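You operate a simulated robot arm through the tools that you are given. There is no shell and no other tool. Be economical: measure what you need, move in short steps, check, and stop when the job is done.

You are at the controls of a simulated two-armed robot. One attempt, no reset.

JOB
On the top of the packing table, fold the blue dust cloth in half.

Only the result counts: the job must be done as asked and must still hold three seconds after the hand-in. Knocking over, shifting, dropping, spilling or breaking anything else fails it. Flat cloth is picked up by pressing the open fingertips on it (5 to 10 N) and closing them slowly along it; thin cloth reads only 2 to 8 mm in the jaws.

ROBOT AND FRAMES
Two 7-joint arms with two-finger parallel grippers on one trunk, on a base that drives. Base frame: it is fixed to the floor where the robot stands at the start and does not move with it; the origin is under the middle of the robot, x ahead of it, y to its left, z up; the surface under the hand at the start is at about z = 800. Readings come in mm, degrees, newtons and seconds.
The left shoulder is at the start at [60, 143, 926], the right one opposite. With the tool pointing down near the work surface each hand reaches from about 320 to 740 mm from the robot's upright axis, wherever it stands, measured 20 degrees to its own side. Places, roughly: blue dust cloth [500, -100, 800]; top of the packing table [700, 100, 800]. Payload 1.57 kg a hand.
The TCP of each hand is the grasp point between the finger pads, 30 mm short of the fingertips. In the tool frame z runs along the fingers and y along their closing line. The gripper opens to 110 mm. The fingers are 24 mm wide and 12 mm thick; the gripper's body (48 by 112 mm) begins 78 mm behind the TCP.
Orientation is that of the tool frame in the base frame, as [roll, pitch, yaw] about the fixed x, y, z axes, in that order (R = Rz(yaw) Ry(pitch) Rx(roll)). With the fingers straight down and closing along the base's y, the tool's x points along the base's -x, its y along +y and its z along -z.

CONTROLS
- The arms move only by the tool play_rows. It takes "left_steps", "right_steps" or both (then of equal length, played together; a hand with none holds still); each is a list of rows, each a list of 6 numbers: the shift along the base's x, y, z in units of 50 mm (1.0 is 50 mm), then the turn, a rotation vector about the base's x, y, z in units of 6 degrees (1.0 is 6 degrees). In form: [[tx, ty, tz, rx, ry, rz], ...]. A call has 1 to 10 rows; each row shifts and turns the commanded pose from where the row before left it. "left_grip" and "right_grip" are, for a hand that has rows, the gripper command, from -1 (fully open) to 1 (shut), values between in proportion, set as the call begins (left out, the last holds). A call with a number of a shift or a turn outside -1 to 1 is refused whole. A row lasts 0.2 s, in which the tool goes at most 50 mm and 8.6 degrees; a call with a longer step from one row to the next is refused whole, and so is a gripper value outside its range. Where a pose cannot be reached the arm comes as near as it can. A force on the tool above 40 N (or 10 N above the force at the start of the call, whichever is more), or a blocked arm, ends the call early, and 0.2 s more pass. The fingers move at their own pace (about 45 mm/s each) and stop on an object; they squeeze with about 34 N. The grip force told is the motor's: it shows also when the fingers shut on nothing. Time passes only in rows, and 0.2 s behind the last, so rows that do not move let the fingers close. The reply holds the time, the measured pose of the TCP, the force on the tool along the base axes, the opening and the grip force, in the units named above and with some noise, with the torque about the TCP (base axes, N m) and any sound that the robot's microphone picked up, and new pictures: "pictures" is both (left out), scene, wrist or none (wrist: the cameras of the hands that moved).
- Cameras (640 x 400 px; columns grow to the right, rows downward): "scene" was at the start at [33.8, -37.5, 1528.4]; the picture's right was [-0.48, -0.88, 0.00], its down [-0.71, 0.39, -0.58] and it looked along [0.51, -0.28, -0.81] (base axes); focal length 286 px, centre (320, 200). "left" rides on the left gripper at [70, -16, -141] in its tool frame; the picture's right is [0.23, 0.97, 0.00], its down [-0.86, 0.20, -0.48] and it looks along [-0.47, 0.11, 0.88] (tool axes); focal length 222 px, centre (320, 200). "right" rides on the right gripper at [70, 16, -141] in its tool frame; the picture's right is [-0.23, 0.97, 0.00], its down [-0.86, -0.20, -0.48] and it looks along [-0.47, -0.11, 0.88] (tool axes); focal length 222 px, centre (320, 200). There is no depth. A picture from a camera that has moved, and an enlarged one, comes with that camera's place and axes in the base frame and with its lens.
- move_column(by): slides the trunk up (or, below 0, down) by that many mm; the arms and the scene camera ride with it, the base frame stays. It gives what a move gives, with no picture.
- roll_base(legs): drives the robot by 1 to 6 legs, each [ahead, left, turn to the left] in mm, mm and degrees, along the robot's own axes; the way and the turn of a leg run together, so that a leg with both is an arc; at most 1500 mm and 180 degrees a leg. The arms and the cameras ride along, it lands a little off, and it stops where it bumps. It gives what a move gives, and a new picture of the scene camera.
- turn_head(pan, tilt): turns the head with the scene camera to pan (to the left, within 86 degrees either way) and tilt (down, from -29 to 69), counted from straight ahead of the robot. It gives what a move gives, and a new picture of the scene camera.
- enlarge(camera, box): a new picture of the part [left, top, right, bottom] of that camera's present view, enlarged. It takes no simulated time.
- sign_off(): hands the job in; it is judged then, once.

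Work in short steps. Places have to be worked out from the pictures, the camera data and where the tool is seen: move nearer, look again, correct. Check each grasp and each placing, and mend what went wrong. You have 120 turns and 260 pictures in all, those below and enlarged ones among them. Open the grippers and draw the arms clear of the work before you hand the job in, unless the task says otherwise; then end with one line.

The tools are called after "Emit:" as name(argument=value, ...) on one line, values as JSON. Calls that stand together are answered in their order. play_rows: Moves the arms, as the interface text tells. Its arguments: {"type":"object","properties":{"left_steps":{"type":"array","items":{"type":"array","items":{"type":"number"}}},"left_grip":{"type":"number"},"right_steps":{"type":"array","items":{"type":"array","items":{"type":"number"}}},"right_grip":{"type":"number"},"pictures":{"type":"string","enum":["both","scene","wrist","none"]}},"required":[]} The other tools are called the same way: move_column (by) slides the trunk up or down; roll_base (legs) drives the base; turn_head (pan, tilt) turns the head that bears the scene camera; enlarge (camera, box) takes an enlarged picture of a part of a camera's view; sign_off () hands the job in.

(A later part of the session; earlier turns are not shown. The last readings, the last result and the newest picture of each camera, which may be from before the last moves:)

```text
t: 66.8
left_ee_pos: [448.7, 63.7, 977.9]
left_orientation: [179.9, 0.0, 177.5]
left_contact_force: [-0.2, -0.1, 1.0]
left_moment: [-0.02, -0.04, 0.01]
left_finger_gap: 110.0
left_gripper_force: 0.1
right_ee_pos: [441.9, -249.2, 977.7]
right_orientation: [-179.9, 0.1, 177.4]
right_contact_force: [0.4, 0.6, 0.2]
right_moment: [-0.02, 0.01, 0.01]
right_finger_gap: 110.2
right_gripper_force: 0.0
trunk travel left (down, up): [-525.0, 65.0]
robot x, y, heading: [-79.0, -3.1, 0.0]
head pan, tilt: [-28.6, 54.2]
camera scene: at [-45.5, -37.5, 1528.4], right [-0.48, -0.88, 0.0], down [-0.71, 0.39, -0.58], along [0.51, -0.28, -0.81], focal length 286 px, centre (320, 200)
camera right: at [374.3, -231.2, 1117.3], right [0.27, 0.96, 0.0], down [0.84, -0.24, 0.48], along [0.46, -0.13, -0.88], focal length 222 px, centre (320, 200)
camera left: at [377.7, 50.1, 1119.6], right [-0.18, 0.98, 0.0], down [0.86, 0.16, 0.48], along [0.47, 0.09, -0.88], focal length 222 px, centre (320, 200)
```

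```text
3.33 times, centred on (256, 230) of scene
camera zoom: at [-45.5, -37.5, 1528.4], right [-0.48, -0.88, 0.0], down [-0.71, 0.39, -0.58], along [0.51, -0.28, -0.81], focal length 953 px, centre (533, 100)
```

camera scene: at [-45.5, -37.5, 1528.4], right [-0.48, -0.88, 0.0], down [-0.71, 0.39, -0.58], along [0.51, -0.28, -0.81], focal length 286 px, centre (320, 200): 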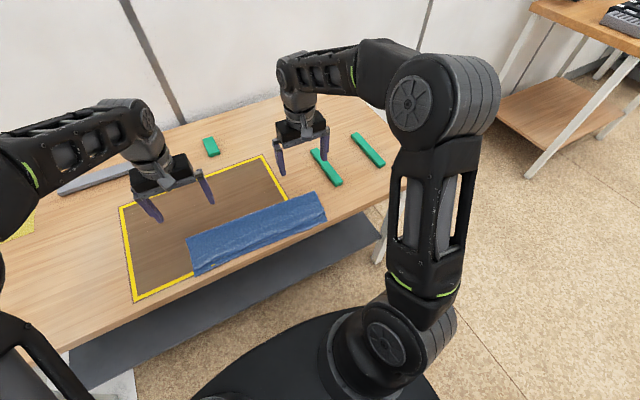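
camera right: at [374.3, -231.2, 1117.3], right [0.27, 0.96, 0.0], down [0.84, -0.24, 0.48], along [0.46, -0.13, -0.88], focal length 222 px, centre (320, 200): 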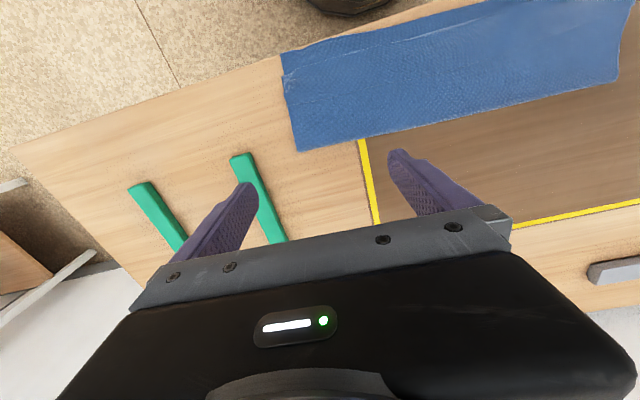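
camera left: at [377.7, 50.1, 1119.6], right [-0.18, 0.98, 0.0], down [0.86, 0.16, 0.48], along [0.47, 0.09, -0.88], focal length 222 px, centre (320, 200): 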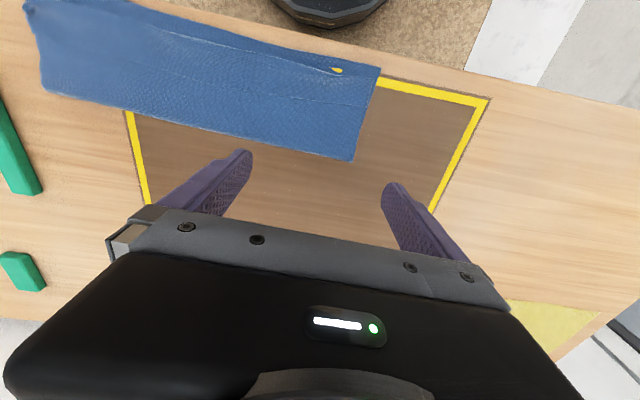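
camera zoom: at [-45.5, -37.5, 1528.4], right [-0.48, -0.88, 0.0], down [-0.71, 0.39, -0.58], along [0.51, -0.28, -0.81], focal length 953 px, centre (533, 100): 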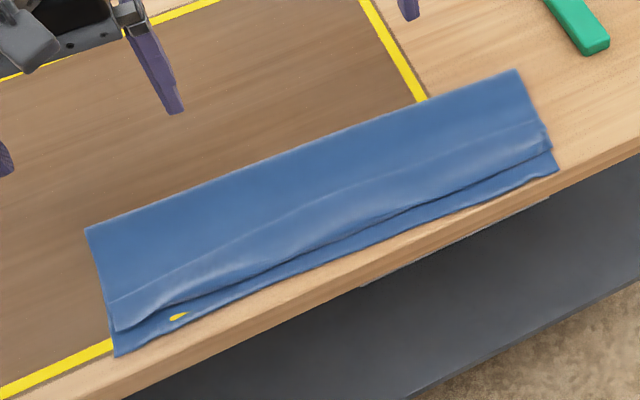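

The cloth now spans x 352–473 (left) and 336–453 (right). I press on the two-layer part near the fold to push the cloth back onto the table by ~50 mm.

Emit:
play_rows(left_steps=[[-0.1, -0.28, -0.6, 0, 0, 0], [0, -0.28, -0.7, 0, 0, 0], [0, 0, -0.8, 0, 0, 0], [0, 0, -0.6, 0, 0, 0], [0, 0, -0.17, 0, 0, 0], [0, 0, 0, 0, 0, 0]], right_steps=[[-0.1, 0.44, -0.6, 0, 0, 0], [-0.1, 0.44, -0.7, 0, 0, 0], [0, 0, -0.8, 0, 0, 0], [0, 0, -0.6, 0, 0, 0], [0, 0, -0.17, 0, 0, 0], [0, 0, 0, 0, 0, 0]], pictures="none")

```text
t: 68.2
left_ee_pos: [444.1, 35.6, 833.0]
left_orientation: [179.9, 0.0, 177.4]
left_contact_force: [0.8, -0.1, -0.5]
left_moment: [0.0, 0.01, -0.01]
left_finger_gap: 109.8
left_gripper_force: 0.1
right_ee_pos: [432.7, -204.3, 833.2]
right_orientation: [-179.9, 0.1, 177.6]
right_contact_force: [0.2, 1.0, 0.7]
right_moment: [-0.02, 0.0, -0.01]
right_finger_gap: 110.2
right_gripper_force: 0.1
trunk travel left (down, up): [-525.0, 65.0]
robot x, y, heading: [-76.7, -0.9, 0.1]
head pan, tilt: [-28.6, 54.2]
```

Almost touching; press 1.5 mm more.

Emit:
play_rows(left_steps=[[0, 0, -0.025, 0, 0, 0], [0, 0, -0.01, 0, 0, 0], [0, 0, 0, 0, 0, 0]], right_steps=[[0, 0, -0.025, 0, 0, 0], [0, 0, -0.01, 0, 0, 0], [0, 0, 0, 0, 0, 0]], pictures="none")

```text
t: 69.0
left_ee_pos: [443.3, 36.9, 831.9]
left_orientation: [-180.0, 0.0, 177.4]
left_contact_force: [-0.8, -1.1, 2.7]
left_moment: [0.15, -0.02, 0.03]
left_finger_gap: 109.8
left_gripper_force: 0.1
right_ee_pos: [432.9, -203.8, 832.5]
right_orientation: [-180.0, 0.1, 177.5]
right_contact_force: [1.2, 1.3, 3.8]
right_moment: [-0.14, 0.0, 0.01]
right_finger_gap: 110.1
right_gripper_force: 0.0
trunk travel left (down, up): [-525.0, 65.0]
robot x, y, heading: [-79.1, 0.6, 0.2]
head pan, tilt: [-28.6, 54.2]
```

Light contact; a touch more and push 50 mm forward slowly.

Emit:
play_rows(left_steps=[[0, 0, -0.014, 0, 0, 0], [0.12, 0, 0, 0, 0, 0], [0.12, 0, 0, 0, 0, 0], [0.12, 0, 0, 0, 0, 0], [0.12, 0, 0, 0, 0, 0], [0.12, 0, 0, 0, 0, 0], [0.12, 0, 0, 0, 0, 0], [0.12, 0, 0, 0, 0, 0], [0.12, 0, 0, 0, 0, 0], [0, 0, 0, 0, 0, 0]], right_steps=[[0, 0, -0.012, 0, 0, 0], [0.12, 0, 0, 0, 0, 0], [0.12, 0, 0, 0, 0, 0], [0.12, 0, 0, 0, 0, 0], [0.12, 0, 0, 0, 0, 0], [0.12, 0, 0, 0, 0, 0], [0.12, 0, 0, 0, 0, 0], [0.12, 0, 0, 0, 0, 0], [0.12, 0, 0, 0, 0, 0], [0, 0, 0, 0, 0, 0]], pictures="both")

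```text
t: 71.2
left_ee_pos: [490.9, 38.2, 831.4]
left_orientation: [180.0, 0.1, 177.2]
left_contact_force: [-1.8, -0.7, 8.1]
left_moment: [0.28, 0.06, 0.09]
left_finger_gap: 110.1
left_gripper_force: 0.0
right_ee_pos: [479.5, -205.5, 831.8]
right_orientation: [179.9, 0.2, 177.5]
right_contact_force: [-1.7, 0.8, 8.3]
right_moment: [-0.3, 0.09, -0.11]
right_finger_gap: 110.2
right_gripper_force: 0.1
trunk travel left (down, up): [-525.0, 65.0]
robot x, y, heading: [-80.0, 2.0, -0.1]
head pan, tilt: [-28.6, 54.2]
camera scene: at [-47.1, -37.3, 1528.5], right [-0.48, -0.88, 0.0], down [-0.71, 0.39, -0.59], along [0.51, -0.28, -0.81], focal length 286 px, centre (320, 200)
camera right: at [410.8, -187.0, 971.8], right [0.27, 0.96, 0.0], down [0.84, -0.24, 0.48], along [0.46, -0.13, -0.88], focal length 222 px, centre (320, 200)
camera left: at [420.4, 23.2, 973.7], right [-0.18, 0.98, 0.0], down [0.86, 0.16, 0.48], along [0.47, 0.09, -0.88], focal length 222 px, centre (320, 200)
```

scene: 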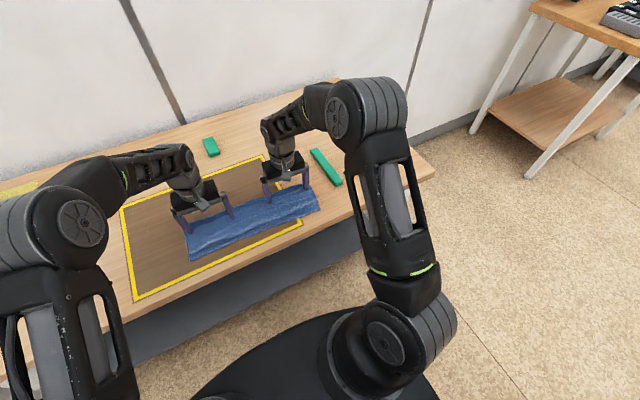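
right: 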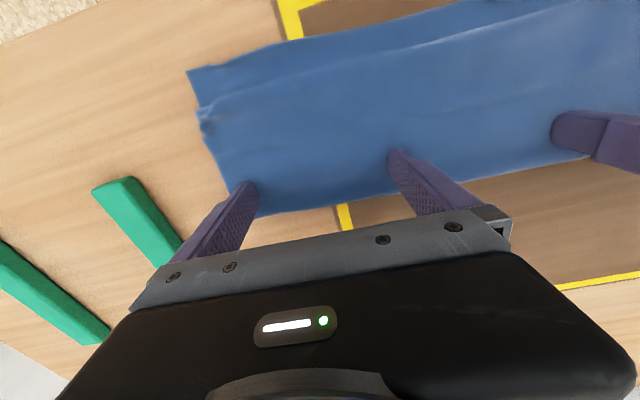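
left: 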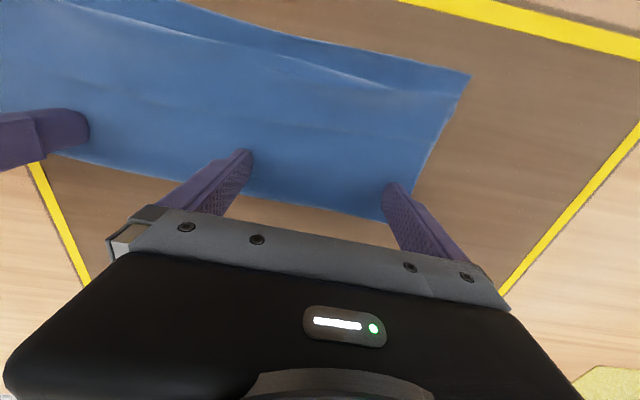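

The cloth moved back as a unit (near edge ≈382 at right). With the left hand still pinning, I enlarge to locate the lip for the right hand.

Emit:
enlarge(camera="right", box=[180, 0, 560, 220])

Emit:
enlarge(camera="left", box=[0, 0, 480, 230])

```text
1.68 times, centred on (370, 110) of right
camera zoom: at [410.8, -187.0, 971.8], right [0.27, 0.96, 0.0], down [0.84, -0.24, 0.48], along [0.46, -0.13, -0.88], focal length 374 px, centre (236, 352)
```

zoom: 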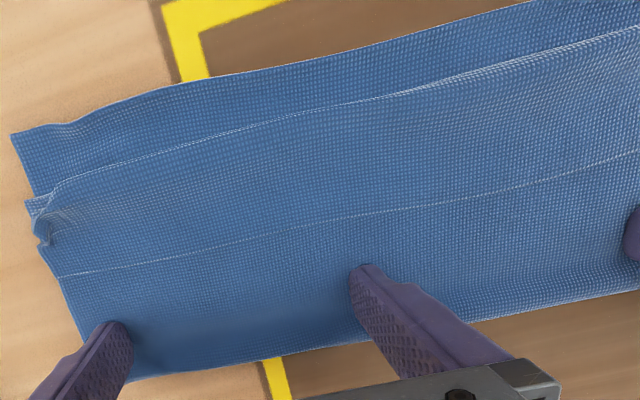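

```text
1.33 times, centred on (240, 115) of left
camera zoom: at [420.4, 23.2, 973.7], right [-0.18, 0.98, 0.0], down [0.86, 0.16, 0.48], along [0.47, 0.09, -0.88], focal length 296 px, centre (427, 313)
```

zoom: 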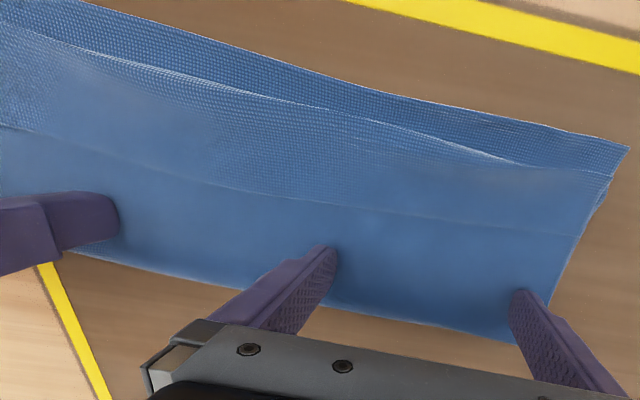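

Lip measured: right edge x≈444, crease 404; left edge 453, crease 412. I pin harder with the left hand and move the right fingers onto the lip (centre x≈428).

Emit:
play_rows(left_steps=[[0, 0, -0.01, 0, 0, 0], [0, 0, -0.01, 0, 0, 0], [0, 0, 0, 0, 0, 0], [0, 0, 0, 0, 0, 0], [0, 0, 0, 0, 0, 0], [0, 0, 0, 0, 0, 0]], right_steps=[[0, 0, 0.5, 0, 0, 0], [-0.5, 0, 0, 0, 0, 0], [-0.52, 0, 0, 0, 0, 0], [0, 0, -0.3, 0, 0, 0], [0, 0, -0.16, 0, 0, 0], [0, 0, 0, 0, 0, 0]], pictures="none")

```text
t: 72.7
left_ee_pos: [491.0, 37.1, 831.6]
left_orientation: [-179.9, 0.2, 177.5]
left_contact_force: [1.7, 1.7, 22.6]
left_moment: [0.77, -0.04, 0.02]
left_finger_gap: 109.8
left_gripper_force: 0.0
right_ee_pos: [428.2, -206.1, 833.4]
right_orientation: [180.0, 0.2, 177.4]
right_contact_force: [-2.1, -0.1, 2.6]
right_moment: [-0.22, 0.06, -0.05]
right_finger_gap: 109.7
right_gripper_force: 0.0
trunk travel left (down, up): [-525.0, 65.0]
robot x, y, heading: [-76.5, -1.3, -0.1]
head pan, tilt: [-28.6, 54.2]
```

Left pins at 22 N; right touches the lip at ~3 N. I add a little pressure and drag the right 48 mm toward the near edge.

Emit:
play_rows(right_steps=[[0, 0, -0.016, 0, 0, 0], [-0.12, 0, 0, 0, 0, 0], [-0.12, 0, 0, 0, 0, 0], [-0.12, 0, 0, 0, 0, 0], [-0.12, 0, 0, 0, 0, 0], [-0.12, 0, 0, 0, 0, 0], [-0.12, 0, 0, 0, 0, 0], [-0.12, 0, 0, 0, 0, 0], [0, 0, 0, 0, 0, 0]], pictures="both")

Emit:
enlarge(camera="right", box=[180, 0, 560, 240])

```text
t: 74.7
left_ee_pos: [491.4, 36.7, 831.0]
left_orientation: [-180.0, 0.2, 177.4]
left_contact_force: [5.8, -0.3, 28.2]
left_moment: [1.09, -0.16, -0.28]
left_finger_gap: 110.0
left_gripper_force: 0.0
right_ee_pos: [384.7, -206.0, 834.8]
right_orientation: [-180.0, 0.2, 177.3]
right_contact_force: [3.1, 1.4, 10.6]
right_moment: [-0.56, -0.01, 0.22]
right_finger_gap: 107.9
right_gripper_force: 0.1
trunk travel left (down, up): [-525.0, 65.0]
robot x, y, heading: [-81.1, -0.2, 0.5]
head pan, tilt: [-28.6, 54.2]
camera scene: at [-47.6, -37.1, 1528.6], right [-0.48, -0.88, 0.0], down [-0.71, 0.39, -0.59], along [0.52, -0.28, -0.81], focal length 286 px, centre (320, 200)
camera right: at [316.5, -186.9, 973.3], right [0.27, 0.96, 0.0], down [0.84, -0.24, 0.48], along [0.46, -0.13, -0.88], focal length 222 px, centre (320, 200)
```

scene: 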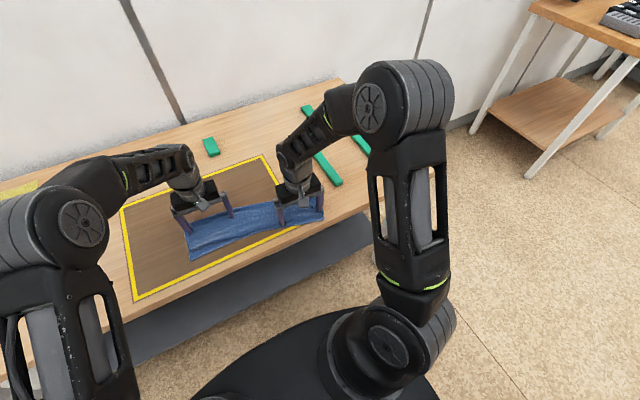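
right: 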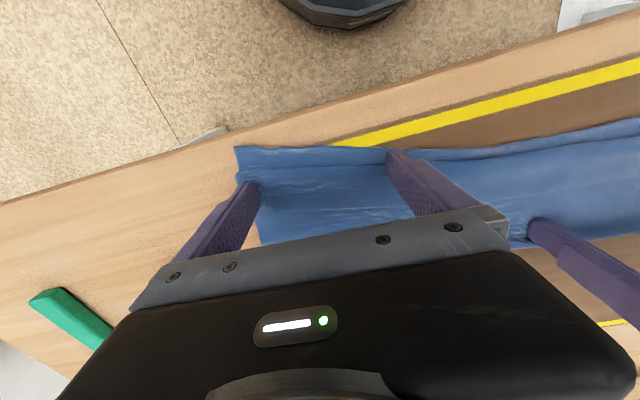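

```text
1.67 times, centred on (370, 120) of right
camera zoom: at [316.5, -186.9, 973.3], right [0.27, 0.96, 0.0], down [0.84, -0.24, 0.48], along [0.46, -0.13, -0.88], focal length 370 px, centre (237, 333)
```

zoom: 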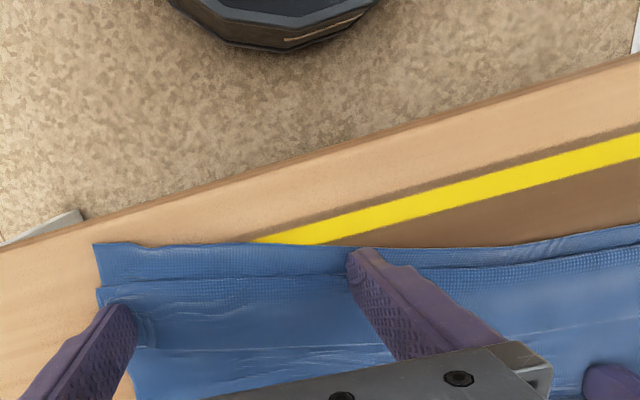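

The layers cling to each other, so dragging won't unroll the lip. New idea: pinch both layers at the fold line, lift so both halves hang (the lip falls open by gravity), and lay it back trailing toward the robot. I lift both hands and look.

Emit:
play_rows(left_steps=[[0, 0, 0.3, 0, 0, 0], [0, 0, 0.8, 0, 0, 0], [0, 0, 0.9, 0, 0, 0], [0, 0, 0.9, 0, 0, 0], [0, 0, 0, 0, 0, 0]], right_steps=[[0, 0, 0.3, 0, 0, 0], [0, 0, 0.8, 0, 0, 0], [0.4, 0, 0.8, 0, 0, 0], [0.4, 0, 0.8, 0, 0, 0], [0.4, 0, 0, 0, 0, 0]], pictures="both")

Emit:
enlarge(camera="scene", box=[160, 170, 352, 290])

```text
t: 75.8
left_ee_pos: [492.9, 38.8, 974.3]
left_orientation: [-180.0, -0.1, 177.4]
left_contact_force: [0.0, -0.1, -0.5]
left_moment: [0.03, 0.02, 0.0]
left_finger_gap: 110.0
left_gripper_force: 0.0
right_ee_pos: [448.5, -203.6, 969.6]
right_orientation: [-180.0, 0.0, 177.5]
right_contact_force: [1.1, -0.5, -0.8]
right_moment: [0.0, 0.0, -0.03]
right_finger_gap: 109.9
right_gripper_force: 0.1
trunk travel left (down, up): [-525.0, 65.0]
robot x, y, heading: [-78.4, 0.4, 0.2]
head pan, tilt: [-28.6, 54.2]
camera scene: at [-44.2, -37.5, 1528.4], right [-0.48, -0.88, 0.0], down [-0.71, 0.39, -0.58], along [0.51, -0.28, -0.81], focal length 286 px, centre (320, 200)
camera right: at [380.7, -186.0, 1108.9], right [0.27, 0.96, 0.0], down [0.84, -0.24, 0.48], along [0.46, -0.13, -0.88], focal length 222 px, centre (320, 200)
camera left: at [422.7, 24.6, 1117.0], right [-0.18, 0.98, 0.0], down [0.86, 0.16, 0.48], along [0.47, 0.09, -0.88], focal length 222 px, centre (320, 200)
```

scene: 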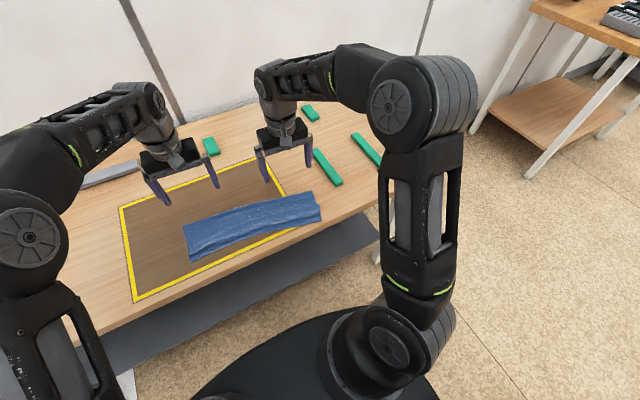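
right: 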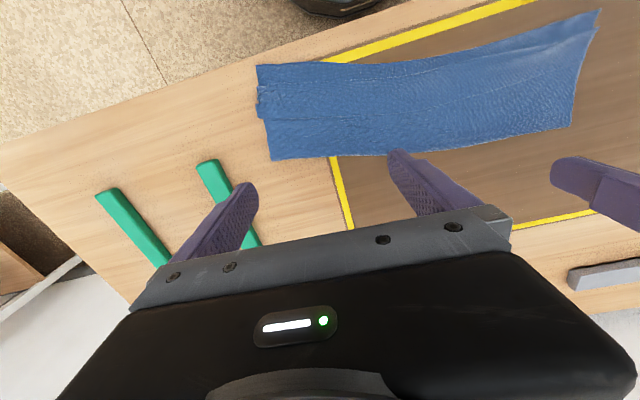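
left: 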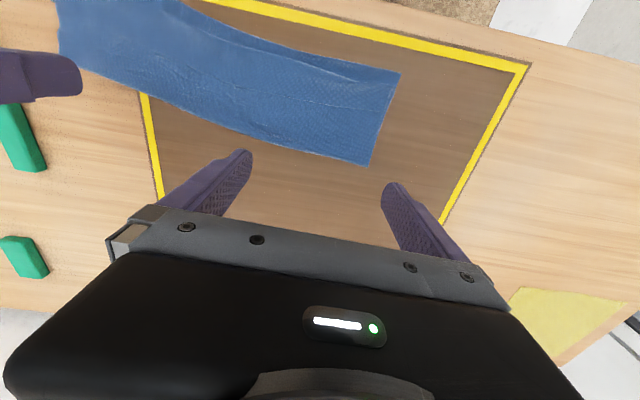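

```text
3.33 times, centred on (256, 230) of scene
camera zoom: at [-44.2, -37.5, 1528.4], right [-0.48, -0.88, 0.0], down [-0.71, 0.39, -0.58], along [0.51, -0.28, -0.81], focal length 953 px, centre (533, 100)
```

zoom: 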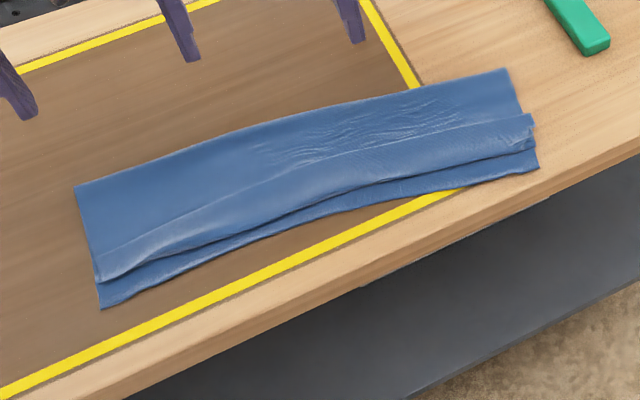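

Fold line: x≈519 at y 58–119 (left), ≈470 at y −241 (right). I position both hands over the fold edge with a 40 mm gap.

Emit:
play_rows(left_steps=[[0.17, 0.41, -0.3, 0, 0, 0], [0.17, 0.41, -0.5, 0, 0, 0], [0, 0, -0.8, 0, 0, 0], [0, 0, -0.8, 0, 0, 0], [0, 0, 0, 0, 0, 0]], right_steps=[[0.12, -0.36, -0.3, 0, 0, -0.5], [0.13, -0.37, -0.5, 0, 0, -0.5], [0, 0, -0.8, 0, 0, 0], [0, 0, -0.8, 0, 0, 0], [0, 0, 0, 0, 0, 0]], left_grip=0.27, right_grip=0.27, pictures="wrist")

```text
t: 77.0
left_ee_pos: [508.1, 77.8, 855.2]
left_orientation: [-180.0, 0.1, 177.3]
left_contact_force: [0.5, -0.5, 0.4]
left_moment: [0.02, -0.03, 0.03]
left_finger_gap: 40.2
left_gripper_force: 0.0
right_ee_pos: [460.1, -240.8, 847.7]
right_orientation: [179.9, 0.1, 171.4]
right_contact_force: [-0.4, -0.6, 0.0]
right_moment: [0.01, -0.01, 0.0]
right_finger_gap: 40.3
right_gripper_force: 0.0
trunk travel left (down, up): [-525.0, 65.0]
robot x, y, heading: [-79.6, 2.2, 0.1]
head pan, tilt: [-28.6, 54.2]
camera right: at [392.9, -215.5, 988.1], right [0.37, 0.93, 0.0], down [0.81, -0.32, 0.48], along [0.45, -0.18, -0.88], focal length 222 px, centre (320, 200)
camera left: at [436.9, 63.6, 997.3], right [-0.18, 0.98, 0.0], down [0.86, 0.16, 0.48], along [0.47, 0.09, -0.88], focal length 222 px, centre (320, 200)
```

right: 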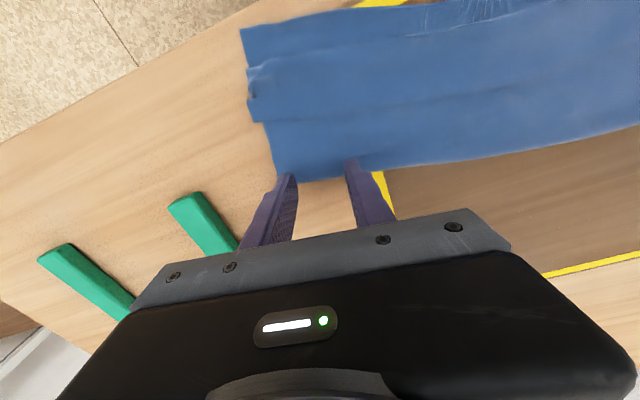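
left: 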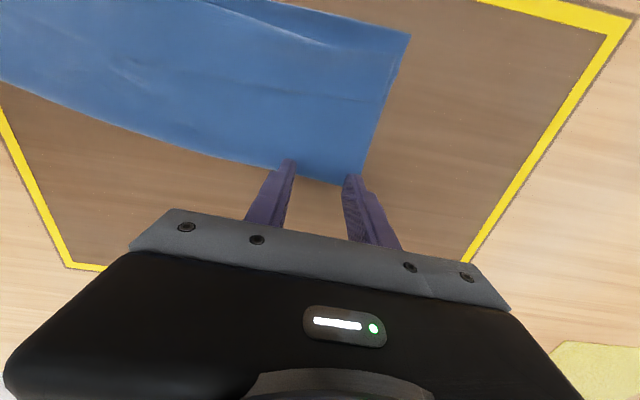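

Fingers straddle the fold edge as intended. I shift the right 5 mm inward and go down to contact.

Emit:
play_rows(left_steps=[[0, 0, -0.24, 0, 0, 0], [0, 0, -0.2, 0, 0, 0], [0, 0, -0.02, 0, 0, 0], [0, 0, 0, 0, 0, 0]], right_steps=[[-0.1, 0, -0.1, 0, 0, 0], [0, 0, -0.2, 0, 0, 0], [0, 0, 0, 0, 0, 0], [0, 0, 0, 0, 0, 0]], pictures="none")

```text
t: 78.0
left_ee_pos: [508.1, 78.3, 832.8]
left_orientation: [180.0, 0.1, 177.4]
left_contact_force: [0.5, 0.2, 5.4]
left_moment: [0.12, 0.04, 0.03]
left_finger_gap: 40.3
left_gripper_force: 0.0
right_ee_pos: [453.3, -240.9, 833.2]
right_orientation: [180.0, 0.2, 171.4]
right_contact_force: [-0.9, 0.1, -0.3]
right_moment: [-0.01, 0.0, -0.01]
right_finger_gap: 40.1
right_gripper_force: 0.0
trunk travel left (down, up): [-525.0, 65.0]
robot x, y, heading: [-74.5, 3.3, -0.1]
head pan, tilt: [-28.6, 54.2]
```

Left is at 5 N; the right goes ~1.5 mm lower and the left a hair more.

Emit:
play_rows(left_steps=[[0, 0, -0.01, 0, 0, 0], [0, 0, 0, 0, 0, 0], [0, 0, 0, 0, 0, 0]], right_steps=[[0, 0, -0.02, 0, 0, 0], [0, 0, -0.02, 0, 0, 0], [0, 0, 0, 0, 0, 0]], pictures="none")

```text
t: 78.8
left_ee_pos: [507.9, 77.9, 832.6]
left_orientation: [-180.0, 0.1, 177.4]
left_contact_force: [2.8, 0.1, 8.1]
left_moment: [0.14, -0.08, -0.02]
left_finger_gap: 40.7
left_gripper_force: 0.2
right_ee_pos: [453.4, -241.3, 832.4]
right_orientation: [-179.9, 0.3, 171.4]
right_contact_force: [1.7, 1.3, 11.0]
right_moment: [-0.13, -0.02, 0.06]
right_finger_gap: 39.6
right_gripper_force: 0.0
trunk travel left (down, up): [-525.0, 65.0]
robot x, y, heading: [-76.0, -0.5, 0.2]
head pan, tilt: [-28.6, 54.2]
```

Good pressing (8 and 11 N). I close in steps.

Emit:
play_rows(left_steps=[[0, 0, 0, 0, 0, 0], [0, 0, 0, 0, 0, 0]], right_steps=[[0, 0, 0, 0, 0, 0], [0, 0, 0, 0, 0, 0]], left_grip=0.45, right_grip=0.45, pictures="none")

Emit:
play_rows(left_steps=[[0, 0, 0, 0, 0, 0], [0, 0, 0, 0, 0, 0]], right_steps=[[0, 0, 0, 0, 0, 0], [0, 0, 0, 0, 0, 0]], left_grip=0.65, right_grip=0.65, pictures="none")

Emit:
play_rows(left_steps=[[0, 0, 0, 0, 0, 0], [0, 0, 0, 0, 0, 0]], right_steps=[[0, 0, 0, 0, 0, 0], [0, 0, 0, 0, 0, 0]], left_grip=0.82, right_grip=0.82, pictures="none")

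Emit:
play_rows(left_steps=[[0, 0, 0, 0, 0, 0], [0, 0, 0, 0, 0, 0], [0, 0, 0, 0, 0, 0]], right_steps=[[0, 0, 0, 0, 0, 0], [0, 0, 0, 0, 0, 0], [0, 0, 0, 0, 0, 0]], left_grip=1, right_grip=1, pictures="wrist")

```text
t: 79.5
left_ee_pos: [507.8, 78.8, 831.7]
left_orientation: [180.0, 0.1, 177.4]
left_contact_force: [0.4, -0.7, 8.7]
left_moment: [0.13, 0.01, 0.01]
left_finger_gap: 30.7
left_gripper_force: 0.3
right_ee_pos: [453.7, -241.4, 832.6]
right_orientation: [-179.9, 0.2, 171.4]
right_contact_force: [1.8, -0.9, 13.8]
right_moment: [-0.31, 0.02, 0.02]
right_finger_gap: 31.1
right_gripper_force: 0.4
trunk travel left (down, up): [-525.0, 65.0]
robot x, y, heading: [-76.0, -3.4, -0.4]
head pan, tilt: [-28.6, 54.2]
```

```text
t: 80.0
left_ee_pos: [507.0, 77.8, 832.1]
left_orientation: [-180.0, 0.2, 177.3]
left_contact_force: [-0.1, -2.1, 6.7]
left_moment: [0.04, 0.01, 0.01]
left_finger_gap: 19.1
left_gripper_force: 0.0
right_ee_pos: [453.3, -240.8, 831.8]
right_orientation: [-180.0, 0.2, 171.4]
right_contact_force: [0.2, -0.2, 17.7]
right_moment: [-0.24, 0.02, 0.0]
right_finger_gap: 19.9
right_gripper_force: 2.7
trunk travel left (down, up): [-525.0, 65.0]
robot x, y, heading: [-86.2, 1.3, 0.0]
head pan, tilt: [-28.6, 54.2]
```

```text
t: 80.7
left_ee_pos: [507.1, 78.0, 833.2]
left_orientation: [-179.9, 0.0, 177.4]
left_contact_force: [-1.3, -2.6, 8.4]
left_moment: [-0.02, 0.01, 0.01]
left_finger_gap: 10.2
left_gripper_force: 2.1
right_ee_pos: [452.7, -239.9, 832.7]
right_orientation: [-180.0, 0.2, 171.4]
right_contact_force: [1.3, 4.1, 17.9]
right_moment: [-0.06, -0.02, 0.0]
right_finger_gap: 9.7
right_gripper_force: 0.1
trunk travel left (down, up): [-525.0, 65.0]
robot x, y, heading: [-80.1, -1.6, -0.2]
head pan, tilt: [-28.6, 54.2]
```

```text
t: 81.5
left_ee_pos: [508.6, 76.4, 832.9]
left_orientation: [-179.9, 0.1, 177.5]
left_contact_force: [-0.2, -7.9, 7.6]
left_moment: [-0.25, 0.04, 0.04]
left_finger_gap: 6.8
left_gripper_force: 26.5
right_ee_pos: [454.0, -241.5, 832.4]
right_orientation: [-180.0, 0.2, 171.4]
right_contact_force: [1.2, 7.0, 18.8]
right_moment: [0.14, -0.04, 0.04]
right_finger_gap: 3.4
right_gripper_force: 24.4
trunk travel left (down, up): [-525.0, 65.0]
robot x, y, heading: [-77.2, -0.6, 0.2]
head pan, tilt: [-28.6, 54.2]
camera right: at [386.7, -215.5, 971.8], right [0.37, 0.93, 0.0], down [0.81, -0.32, 0.48], along [0.45, -0.18, -0.88], focal length 222 px, centre (320, 200)
camera left: at [436.3, 63.4, 974.2], right [-0.18, 0.98, 0.0], down [0.86, 0.16, 0.48], along [0.47, 0.09, -0.88], focal length 222 px, centre (320, 200)
```

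right: 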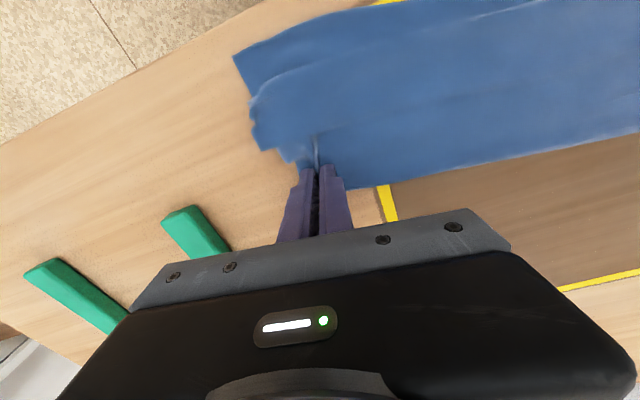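
left: 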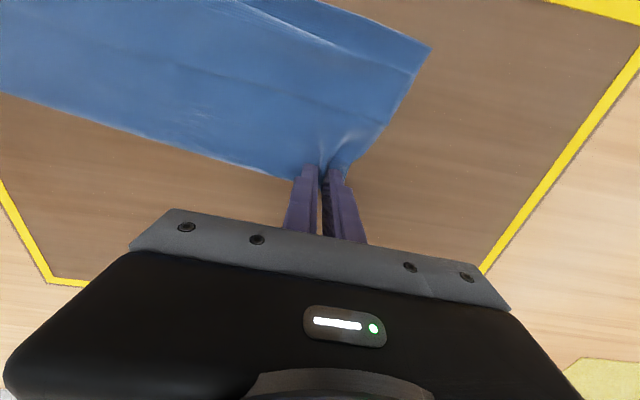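

Gaps 6.8 and 3.4 mm: two-layer ridges held. I lift ~190 mm so both halves hang freely, easing the sideways tension.

Emit:
play_rows(left_steps=[[0, -0.04, 0.3, 0, 0, 0], [0, -0.04, 0.4, 0, 0, 0], [0, 0, 0.4, 0, 0, 0], [0, 0, 0.45, 0, 0, 0], [0, 0, 0.45, 0, 0, 0], [0, 0, 0.45, 0, 0, 0], [0, 0, 0.45, 0, 0, 0], [0, 0, 0.45, 0, 0, 0], [0, 0, 0.45, 0, 0, 0], [0, 0, 0, 0, 0, 0]], right_steps=[[0, 0.04, 0.3, 0, 0, 0], [0, 0.04, 0.4, 0, 0, 0], [0.1, 0, 0.4, 0, 0, 0.2], [0.1, 0, 0.45, 0, 0, 0.2], [0.15, 0, 0.45, 0, 0, 0.2], [0.15, 0, 0.45, 0, 0, 0.2], [0.15, 0, 0.45, 0, 0, 0.2], [0.1, 0, 0.45, 0, 0, 0], [0, 0, 0.45, 0, 0, 0], [0, 0, 0, 0, 0, 0]], pictures="both")

Emit:
enlarge(camera="scene", box=[130, 100, 370, 250])

```text
t: 83.7
left_ee_pos: [508.7, 74.2, 1020.9]
left_orientation: [-179.9, -0.1, 177.4]
left_contact_force: [-0.4, -1.0, 0.3]
left_moment: [-0.01, 0.0, 0.06]
left_finger_gap: 6.1
left_gripper_force: 26.2
right_ee_pos: [492.0, -236.9, 1022.3]
right_orientation: [-180.0, 0.2, 177.4]
right_contact_force: [-1.0, -0.3, 0.3]
right_moment: [-0.01, -0.02, 0.01]
right_finger_gap: 3.0
right_gripper_force: 24.0
trunk travel left (down, up): [-525.0, 65.0]
robot x, y, heading: [-82.1, -0.4, 0.0]
head pan, tilt: [-28.6, 54.2]
camera scene: at [-45.0, -37.5, 1528.4], right [-0.48, -0.88, 0.0], down [-0.71, 0.39, -0.58], along [0.51, -0.28, -0.81], focal length 286 px, centre (320, 200)
camera right: at [423.9, -219.1, 1161.5], right [0.27, 0.96, 0.0], down [0.84, -0.24, 0.48], along [0.46, -0.13, -0.88], focal length 222 px, centre (320, 200)
camera left: at [438.4, 59.8, 1162.7], right [-0.18, 0.98, 0.0], down [0.86, 0.16, 0.48], along [0.47, 0.09, -0.88], focal length 222 px, centre (320, 200)
```

scene: 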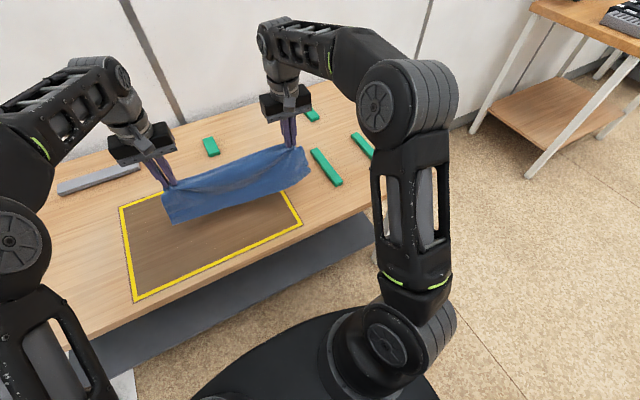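
right: 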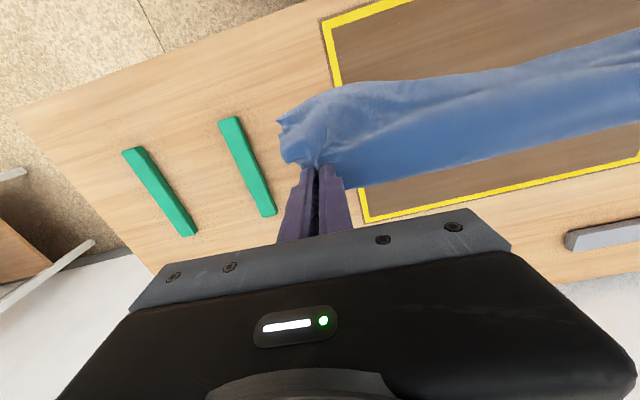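
left: 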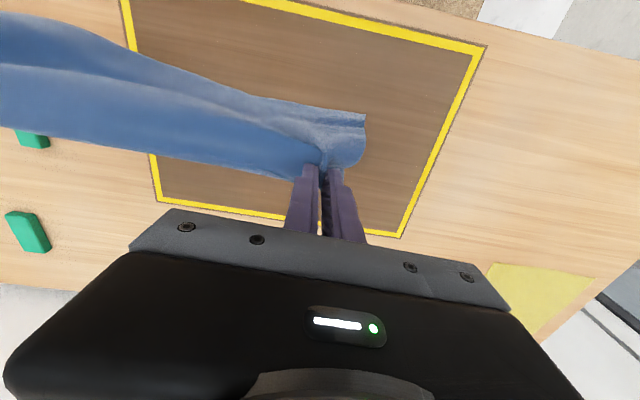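

```text
2.67 times, centred on (250, 175) of scene
camera zoom: at [-45.0, -37.5, 1528.4], right [-0.48, -0.88, 0.0], down [-0.71, 0.39, -0.58], along [0.51, -0.28, -0.81], focal length 762 px, centre (507, 267)
```

zoom: 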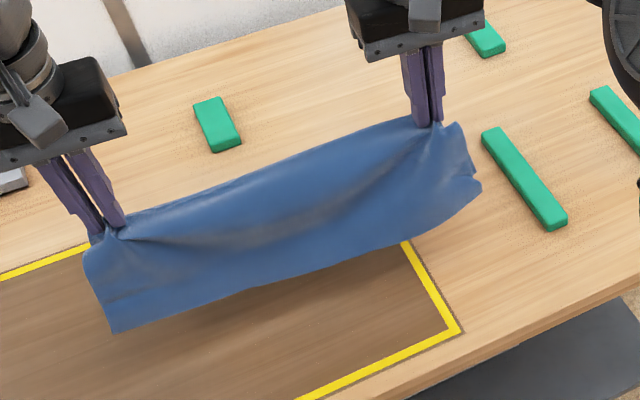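

The lip has fallen open and both halves hang together. I move back ~45 mm to equal x, spread slightly, and lower until the hems are just above the table.

Emit:
play_rows(left_steps=[[-0.2, 0.04, 0, 0, 0, 0.1], [-0.2, 0.04, 0, 0, 0, 0.1], [-0.2, 0, -0.2, 0, 0, 0.1], [-0.2, 0, -0.3, 0, 0, 0.1], [-0.16, 0, -0.3, 0, 0, 0], [0, 0, -0.2, 0, 0, 0], [0, 0, 0, 0, 0, 0], [0, 0, 0, 0, 0, 0]], right_steps=[[-0.12, -0.04, 0, 0, 0, 0.1], [-0.12, -0.04, 0, 0, 0, 0.1], [-0.14, 0, -0.2, 0, 0, 0.1], [-0.14, 0, -0.3, 0, 0, 0.1], [-0.12, 0, -0.3, 0, 0, 0], [0, 0, -0.2, 0, 0, 0], [0, 0, 0, 0, 0, 0], [0, 0, 0, 0, 0, 0]], pictures="both")

Emit:
enlarge(camera="scene", box=[130, 120, 370, 270])

```text
t: 85.5
left_ee_pos: [461.9, 77.3, 970.8]
left_orientation: [-179.9, 0.0, 179.8]
left_contact_force: [-0.2, -6.0, -0.5]
left_moment: [-0.14, 0.0, 0.05]
left_finger_gap: 6.7
left_gripper_force: 26.2
right_ee_pos: [460.4, -242.4, 971.4]
right_orientation: [180.0, 0.2, 179.8]
right_contact_force: [0.6, 4.8, -0.6]
right_moment: [0.13, 0.0, -0.02]
right_finger_gap: 3.2
right_gripper_force: 24.7
trunk travel left (down, up): [-525.0, 65.0]
robot x, y, heading: [-80.8, 0.0, 0.1]
head pan, tilt: [-28.6, 54.2]
camera scene: at [-45.1, -37.5, 1528.4], right [-0.48, -0.88, 0.0], down [-0.71, 0.39, -0.58], along [0.51, -0.28, -0.81], focal length 286 px, centre (320, 200)
camera right: at [390.9, -226.6, 1111.2], right [0.23, 0.97, 0.0], down [0.85, -0.2, 0.48], along [0.47, -0.11, -0.88], focal length 222 px, centre (320, 200)
camera left: at [391.6, 61.0, 1112.2], right [-0.22, 0.97, 0.0], down [0.86, 0.2, 0.48], along [0.47, 0.11, -0.88], focal length 222 px, centre (320, 200)
```

scene: 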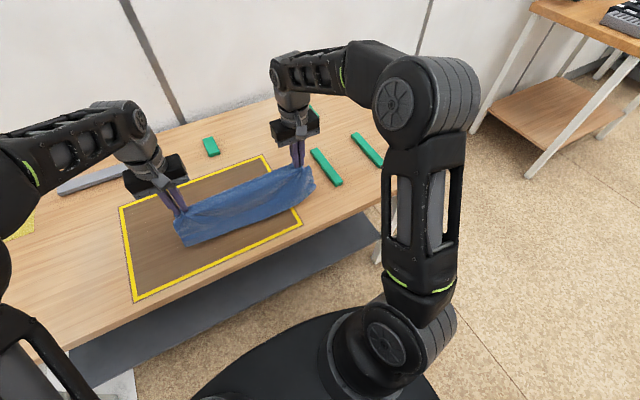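
right: 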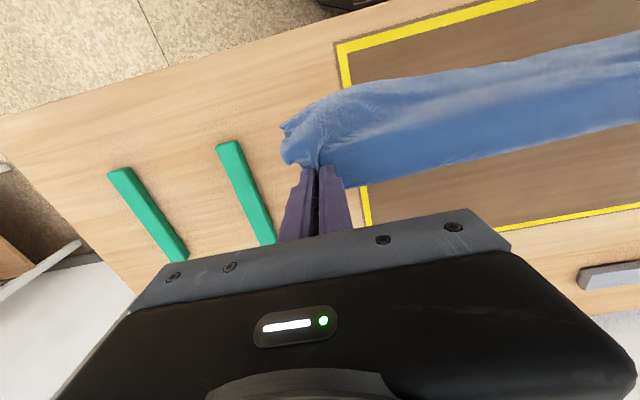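
left: 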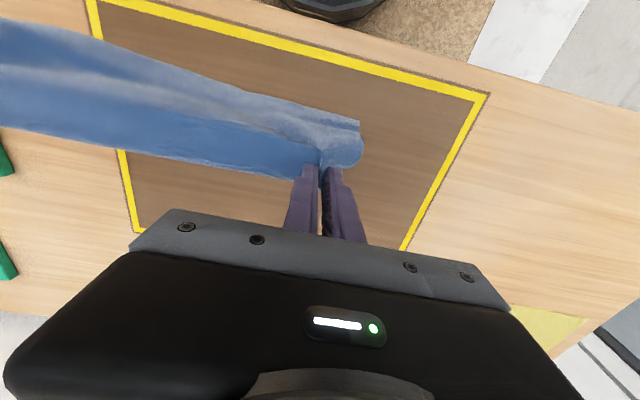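

```text
2.67 times, centred on (250, 195) of scene
camera zoom: at [-45.1, -37.5, 1528.4], right [-0.48, -0.88, 0.0], down [-0.71, 0.39, -0.58], along [0.51, -0.28, -0.81], focal length 762 px, centre (507, 213)
```

zoom: 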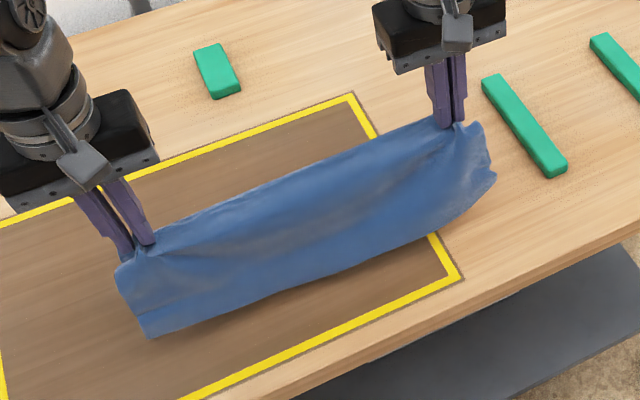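

Now I lay it: hems touch down and the hands sweep a quarter arc forward (+x ~125 mm, down ~135 mm) so both layers trail toward the robot.

Emit:
play_rows(left_steps=[[0, 0, -0.2, 0, 0, 0], [0.434, 0, -0.038, 0, 0, 0], [0.42, 0, -0.112, 0, 0, 0], [0.396, 0, -0.186, 0, 0, 0], [0.358, 0, -0.25, 0, 0, 0], [0.308, 0, -0.308, 0, 0, 0], [0.25, 0, -0.358, 0, 0, 0], [0.186, 0, -0.396, 0, 0, 0], [0.112, 0, -0.42, 0, 0, 0], [0.04, 0, -0.2, 0, 0, 0]], right_steps=[[0, 0, -0.2, 0, 0, 0], [0.434, 0, -0.038, 0, 0, 0], [0.42, 0, -0.112, 0, 0, 0], [0.396, 0, -0.186, 0, 0, 0], [0.358, 0, -0.25, 0, 0, 0], [0.308, 0, -0.308, 0, 0, 0], [0.25, 0, -0.358, 0, 0, 0], [0.186, 0, -0.396, 0, 0, 0], [0.112, 0, -0.42, 0, 0, 0], [0.04, 0, -0.2, 0, 0, 0]], pictures="both")

Emit:
enlarge(camera="scene", box=[130, 120, 370, 270])

```text
t: 87.7
left_ee_pos: [586.0, 77.1, 847.7]
left_orientation: [179.9, 0.0, 179.9]
left_contact_force: [-0.3, -4.3, 0.9]
left_moment: [-0.11, -0.01, 0.05]
left_finger_gap: 6.5
left_gripper_force: 26.9
right_ee_pos: [586.1, -241.8, 847.7]
right_orientation: [-180.0, 0.1, 179.7]
right_contact_force: [0.6, 4.2, -0.5]
right_moment: [0.12, -0.01, -0.01]
right_finger_gap: 3.2
right_gripper_force: 23.6
trunk travel left (down, up): [-525.0, 65.0]
robot x, y, heading: [-78.8, 3.1, 0.2]
head pan, tilt: [-28.6, 54.2]
camera scene: at [-44.9, -37.5, 1528.5], right [-0.48, -0.88, 0.0], down [-0.71, 0.39, -0.58], along [0.51, -0.28, -0.81], focal length 286 px, centre (320, 200)
camera right: at [516.2, -226.5, 987.3], right [0.23, 0.97, 0.0], down [0.85, -0.2, 0.48], along [0.47, -0.11, -0.88], focal length 222 px, centre (320, 200)
camera left: at [516.6, 60.7, 989.4], right [-0.22, 0.97, 0.0], down [0.86, 0.2, 0.48], along [0.47, 0.11, -0.88], focal length 222 px, centre (320, 200)
```

scene: 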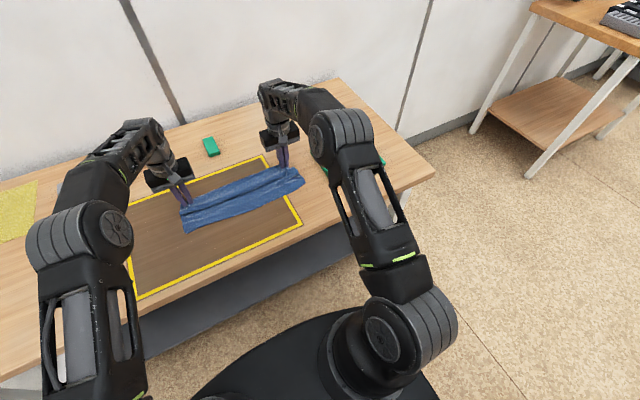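
right: 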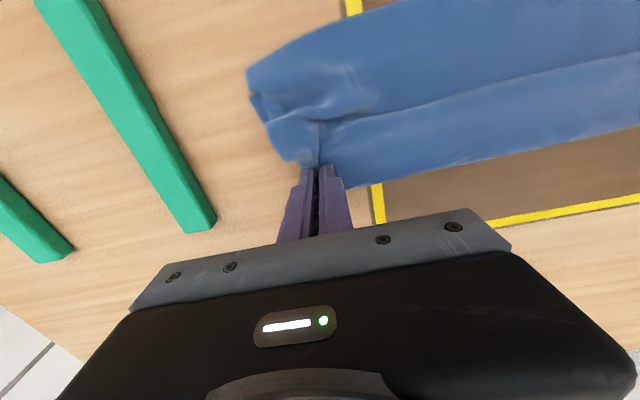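
left: 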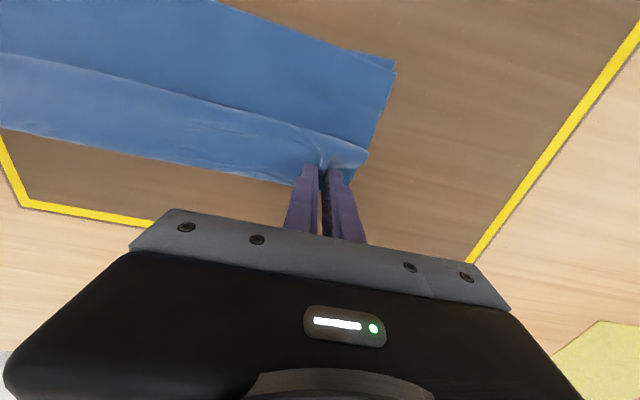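

```text
2.67 times, centred on (250, 195) of scene
camera zoom: at [-44.9, -37.5, 1528.5], right [-0.48, -0.88, 0.0], down [-0.71, 0.39, -0.58], along [0.51, -0.28, -0.81], focal length 762 px, centre (507, 213)
```

zoom: 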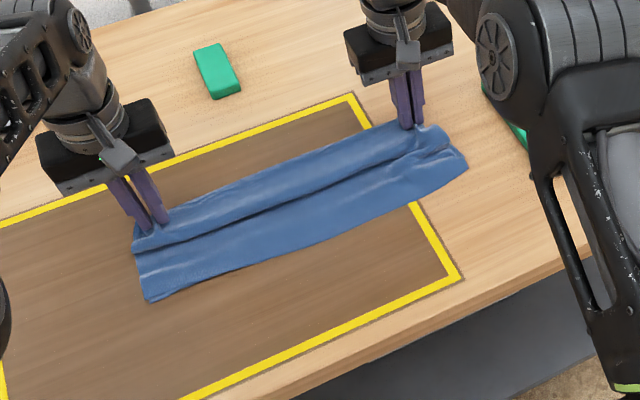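

Laid with a shallow trough near the fold. I lower the last 10 mm while pulling forward 25 mm to straighten it.

Emit:
play_rows(left_steps=[[0.16, 0, -0.04, 0, 0, 0], [0.16, 0, -0.08, 0, 0, 0], [0.16, 0, -0.06, 0, 0, 0], [0.1, 0, 0, 0, 0, 0], [0, 0, 0, 0, 0, 0]], right_steps=[[0.16, 0, -0.04, 0, 0, 0], [0.16, 0, -0.08, 0, 0, 0], [0.16, 0, -0.06, 0, 0, 0], [0.1, 0, 0, 0, 0, 0], [0, 0, 0, 0, 0, 0]], pictures="wrist")

Emit:
enlarge(camera="scene", box=[130, 120, 370, 270])

```text
t: 88.8
left_ee_pos: [614.7, 78.1, 838.4]
left_orientation: [179.9, 0.0, 179.8]
left_contact_force: [0.2, -5.0, 0.0]
left_moment: [-0.15, 0.02, 0.03]
left_finger_gap: 6.4
left_gripper_force: 26.4
right_ee_pos: [614.6, -242.2, 838.9]
right_orientation: [-179.9, 0.2, 179.8]
right_contact_force: [0.4, 5.3, 0.9]
right_moment: [0.17, 0.0, 0.0]
right_finger_gap: 3.1
right_gripper_force: 24.3
trunk travel left (down, up): [-525.0, 65.0]
robot x, y, heading: [-79.1, 7.1, 0.1]
head pan, tilt: [-28.6, 54.2]
camera right: at [546.3, -226.8, 978.4], right [0.23, 0.97, 0.0], down [0.85, -0.2, 0.48], along [0.47, -0.11, -0.88], focal length 222 px, centre (320, 200)
camera left: at [544.5, 61.2, 981.1], right [-0.22, 0.97, 0.0], down [0.86, 0.2, 0.48], along [0.47, 0.11, -0.88], focal length 222 px, centre (320, 200)
```

right: 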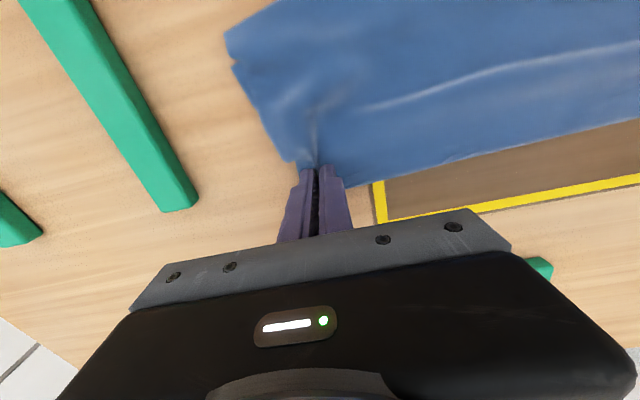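
left: 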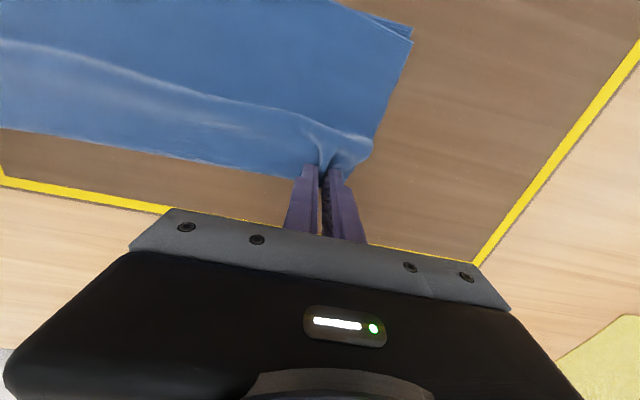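

```text
2.67 times, centred on (250, 195) of scene
camera zoom: at [-45.2, -37.5, 1528.4], right [-0.48, -0.88, 0.0], down [-0.71, 0.39, -0.58], along [0.51, -0.28, -0.81], focal length 762 px, centre (507, 213)
```

zoom: 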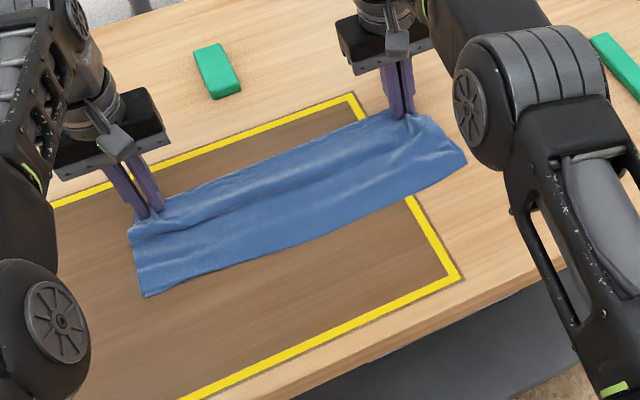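

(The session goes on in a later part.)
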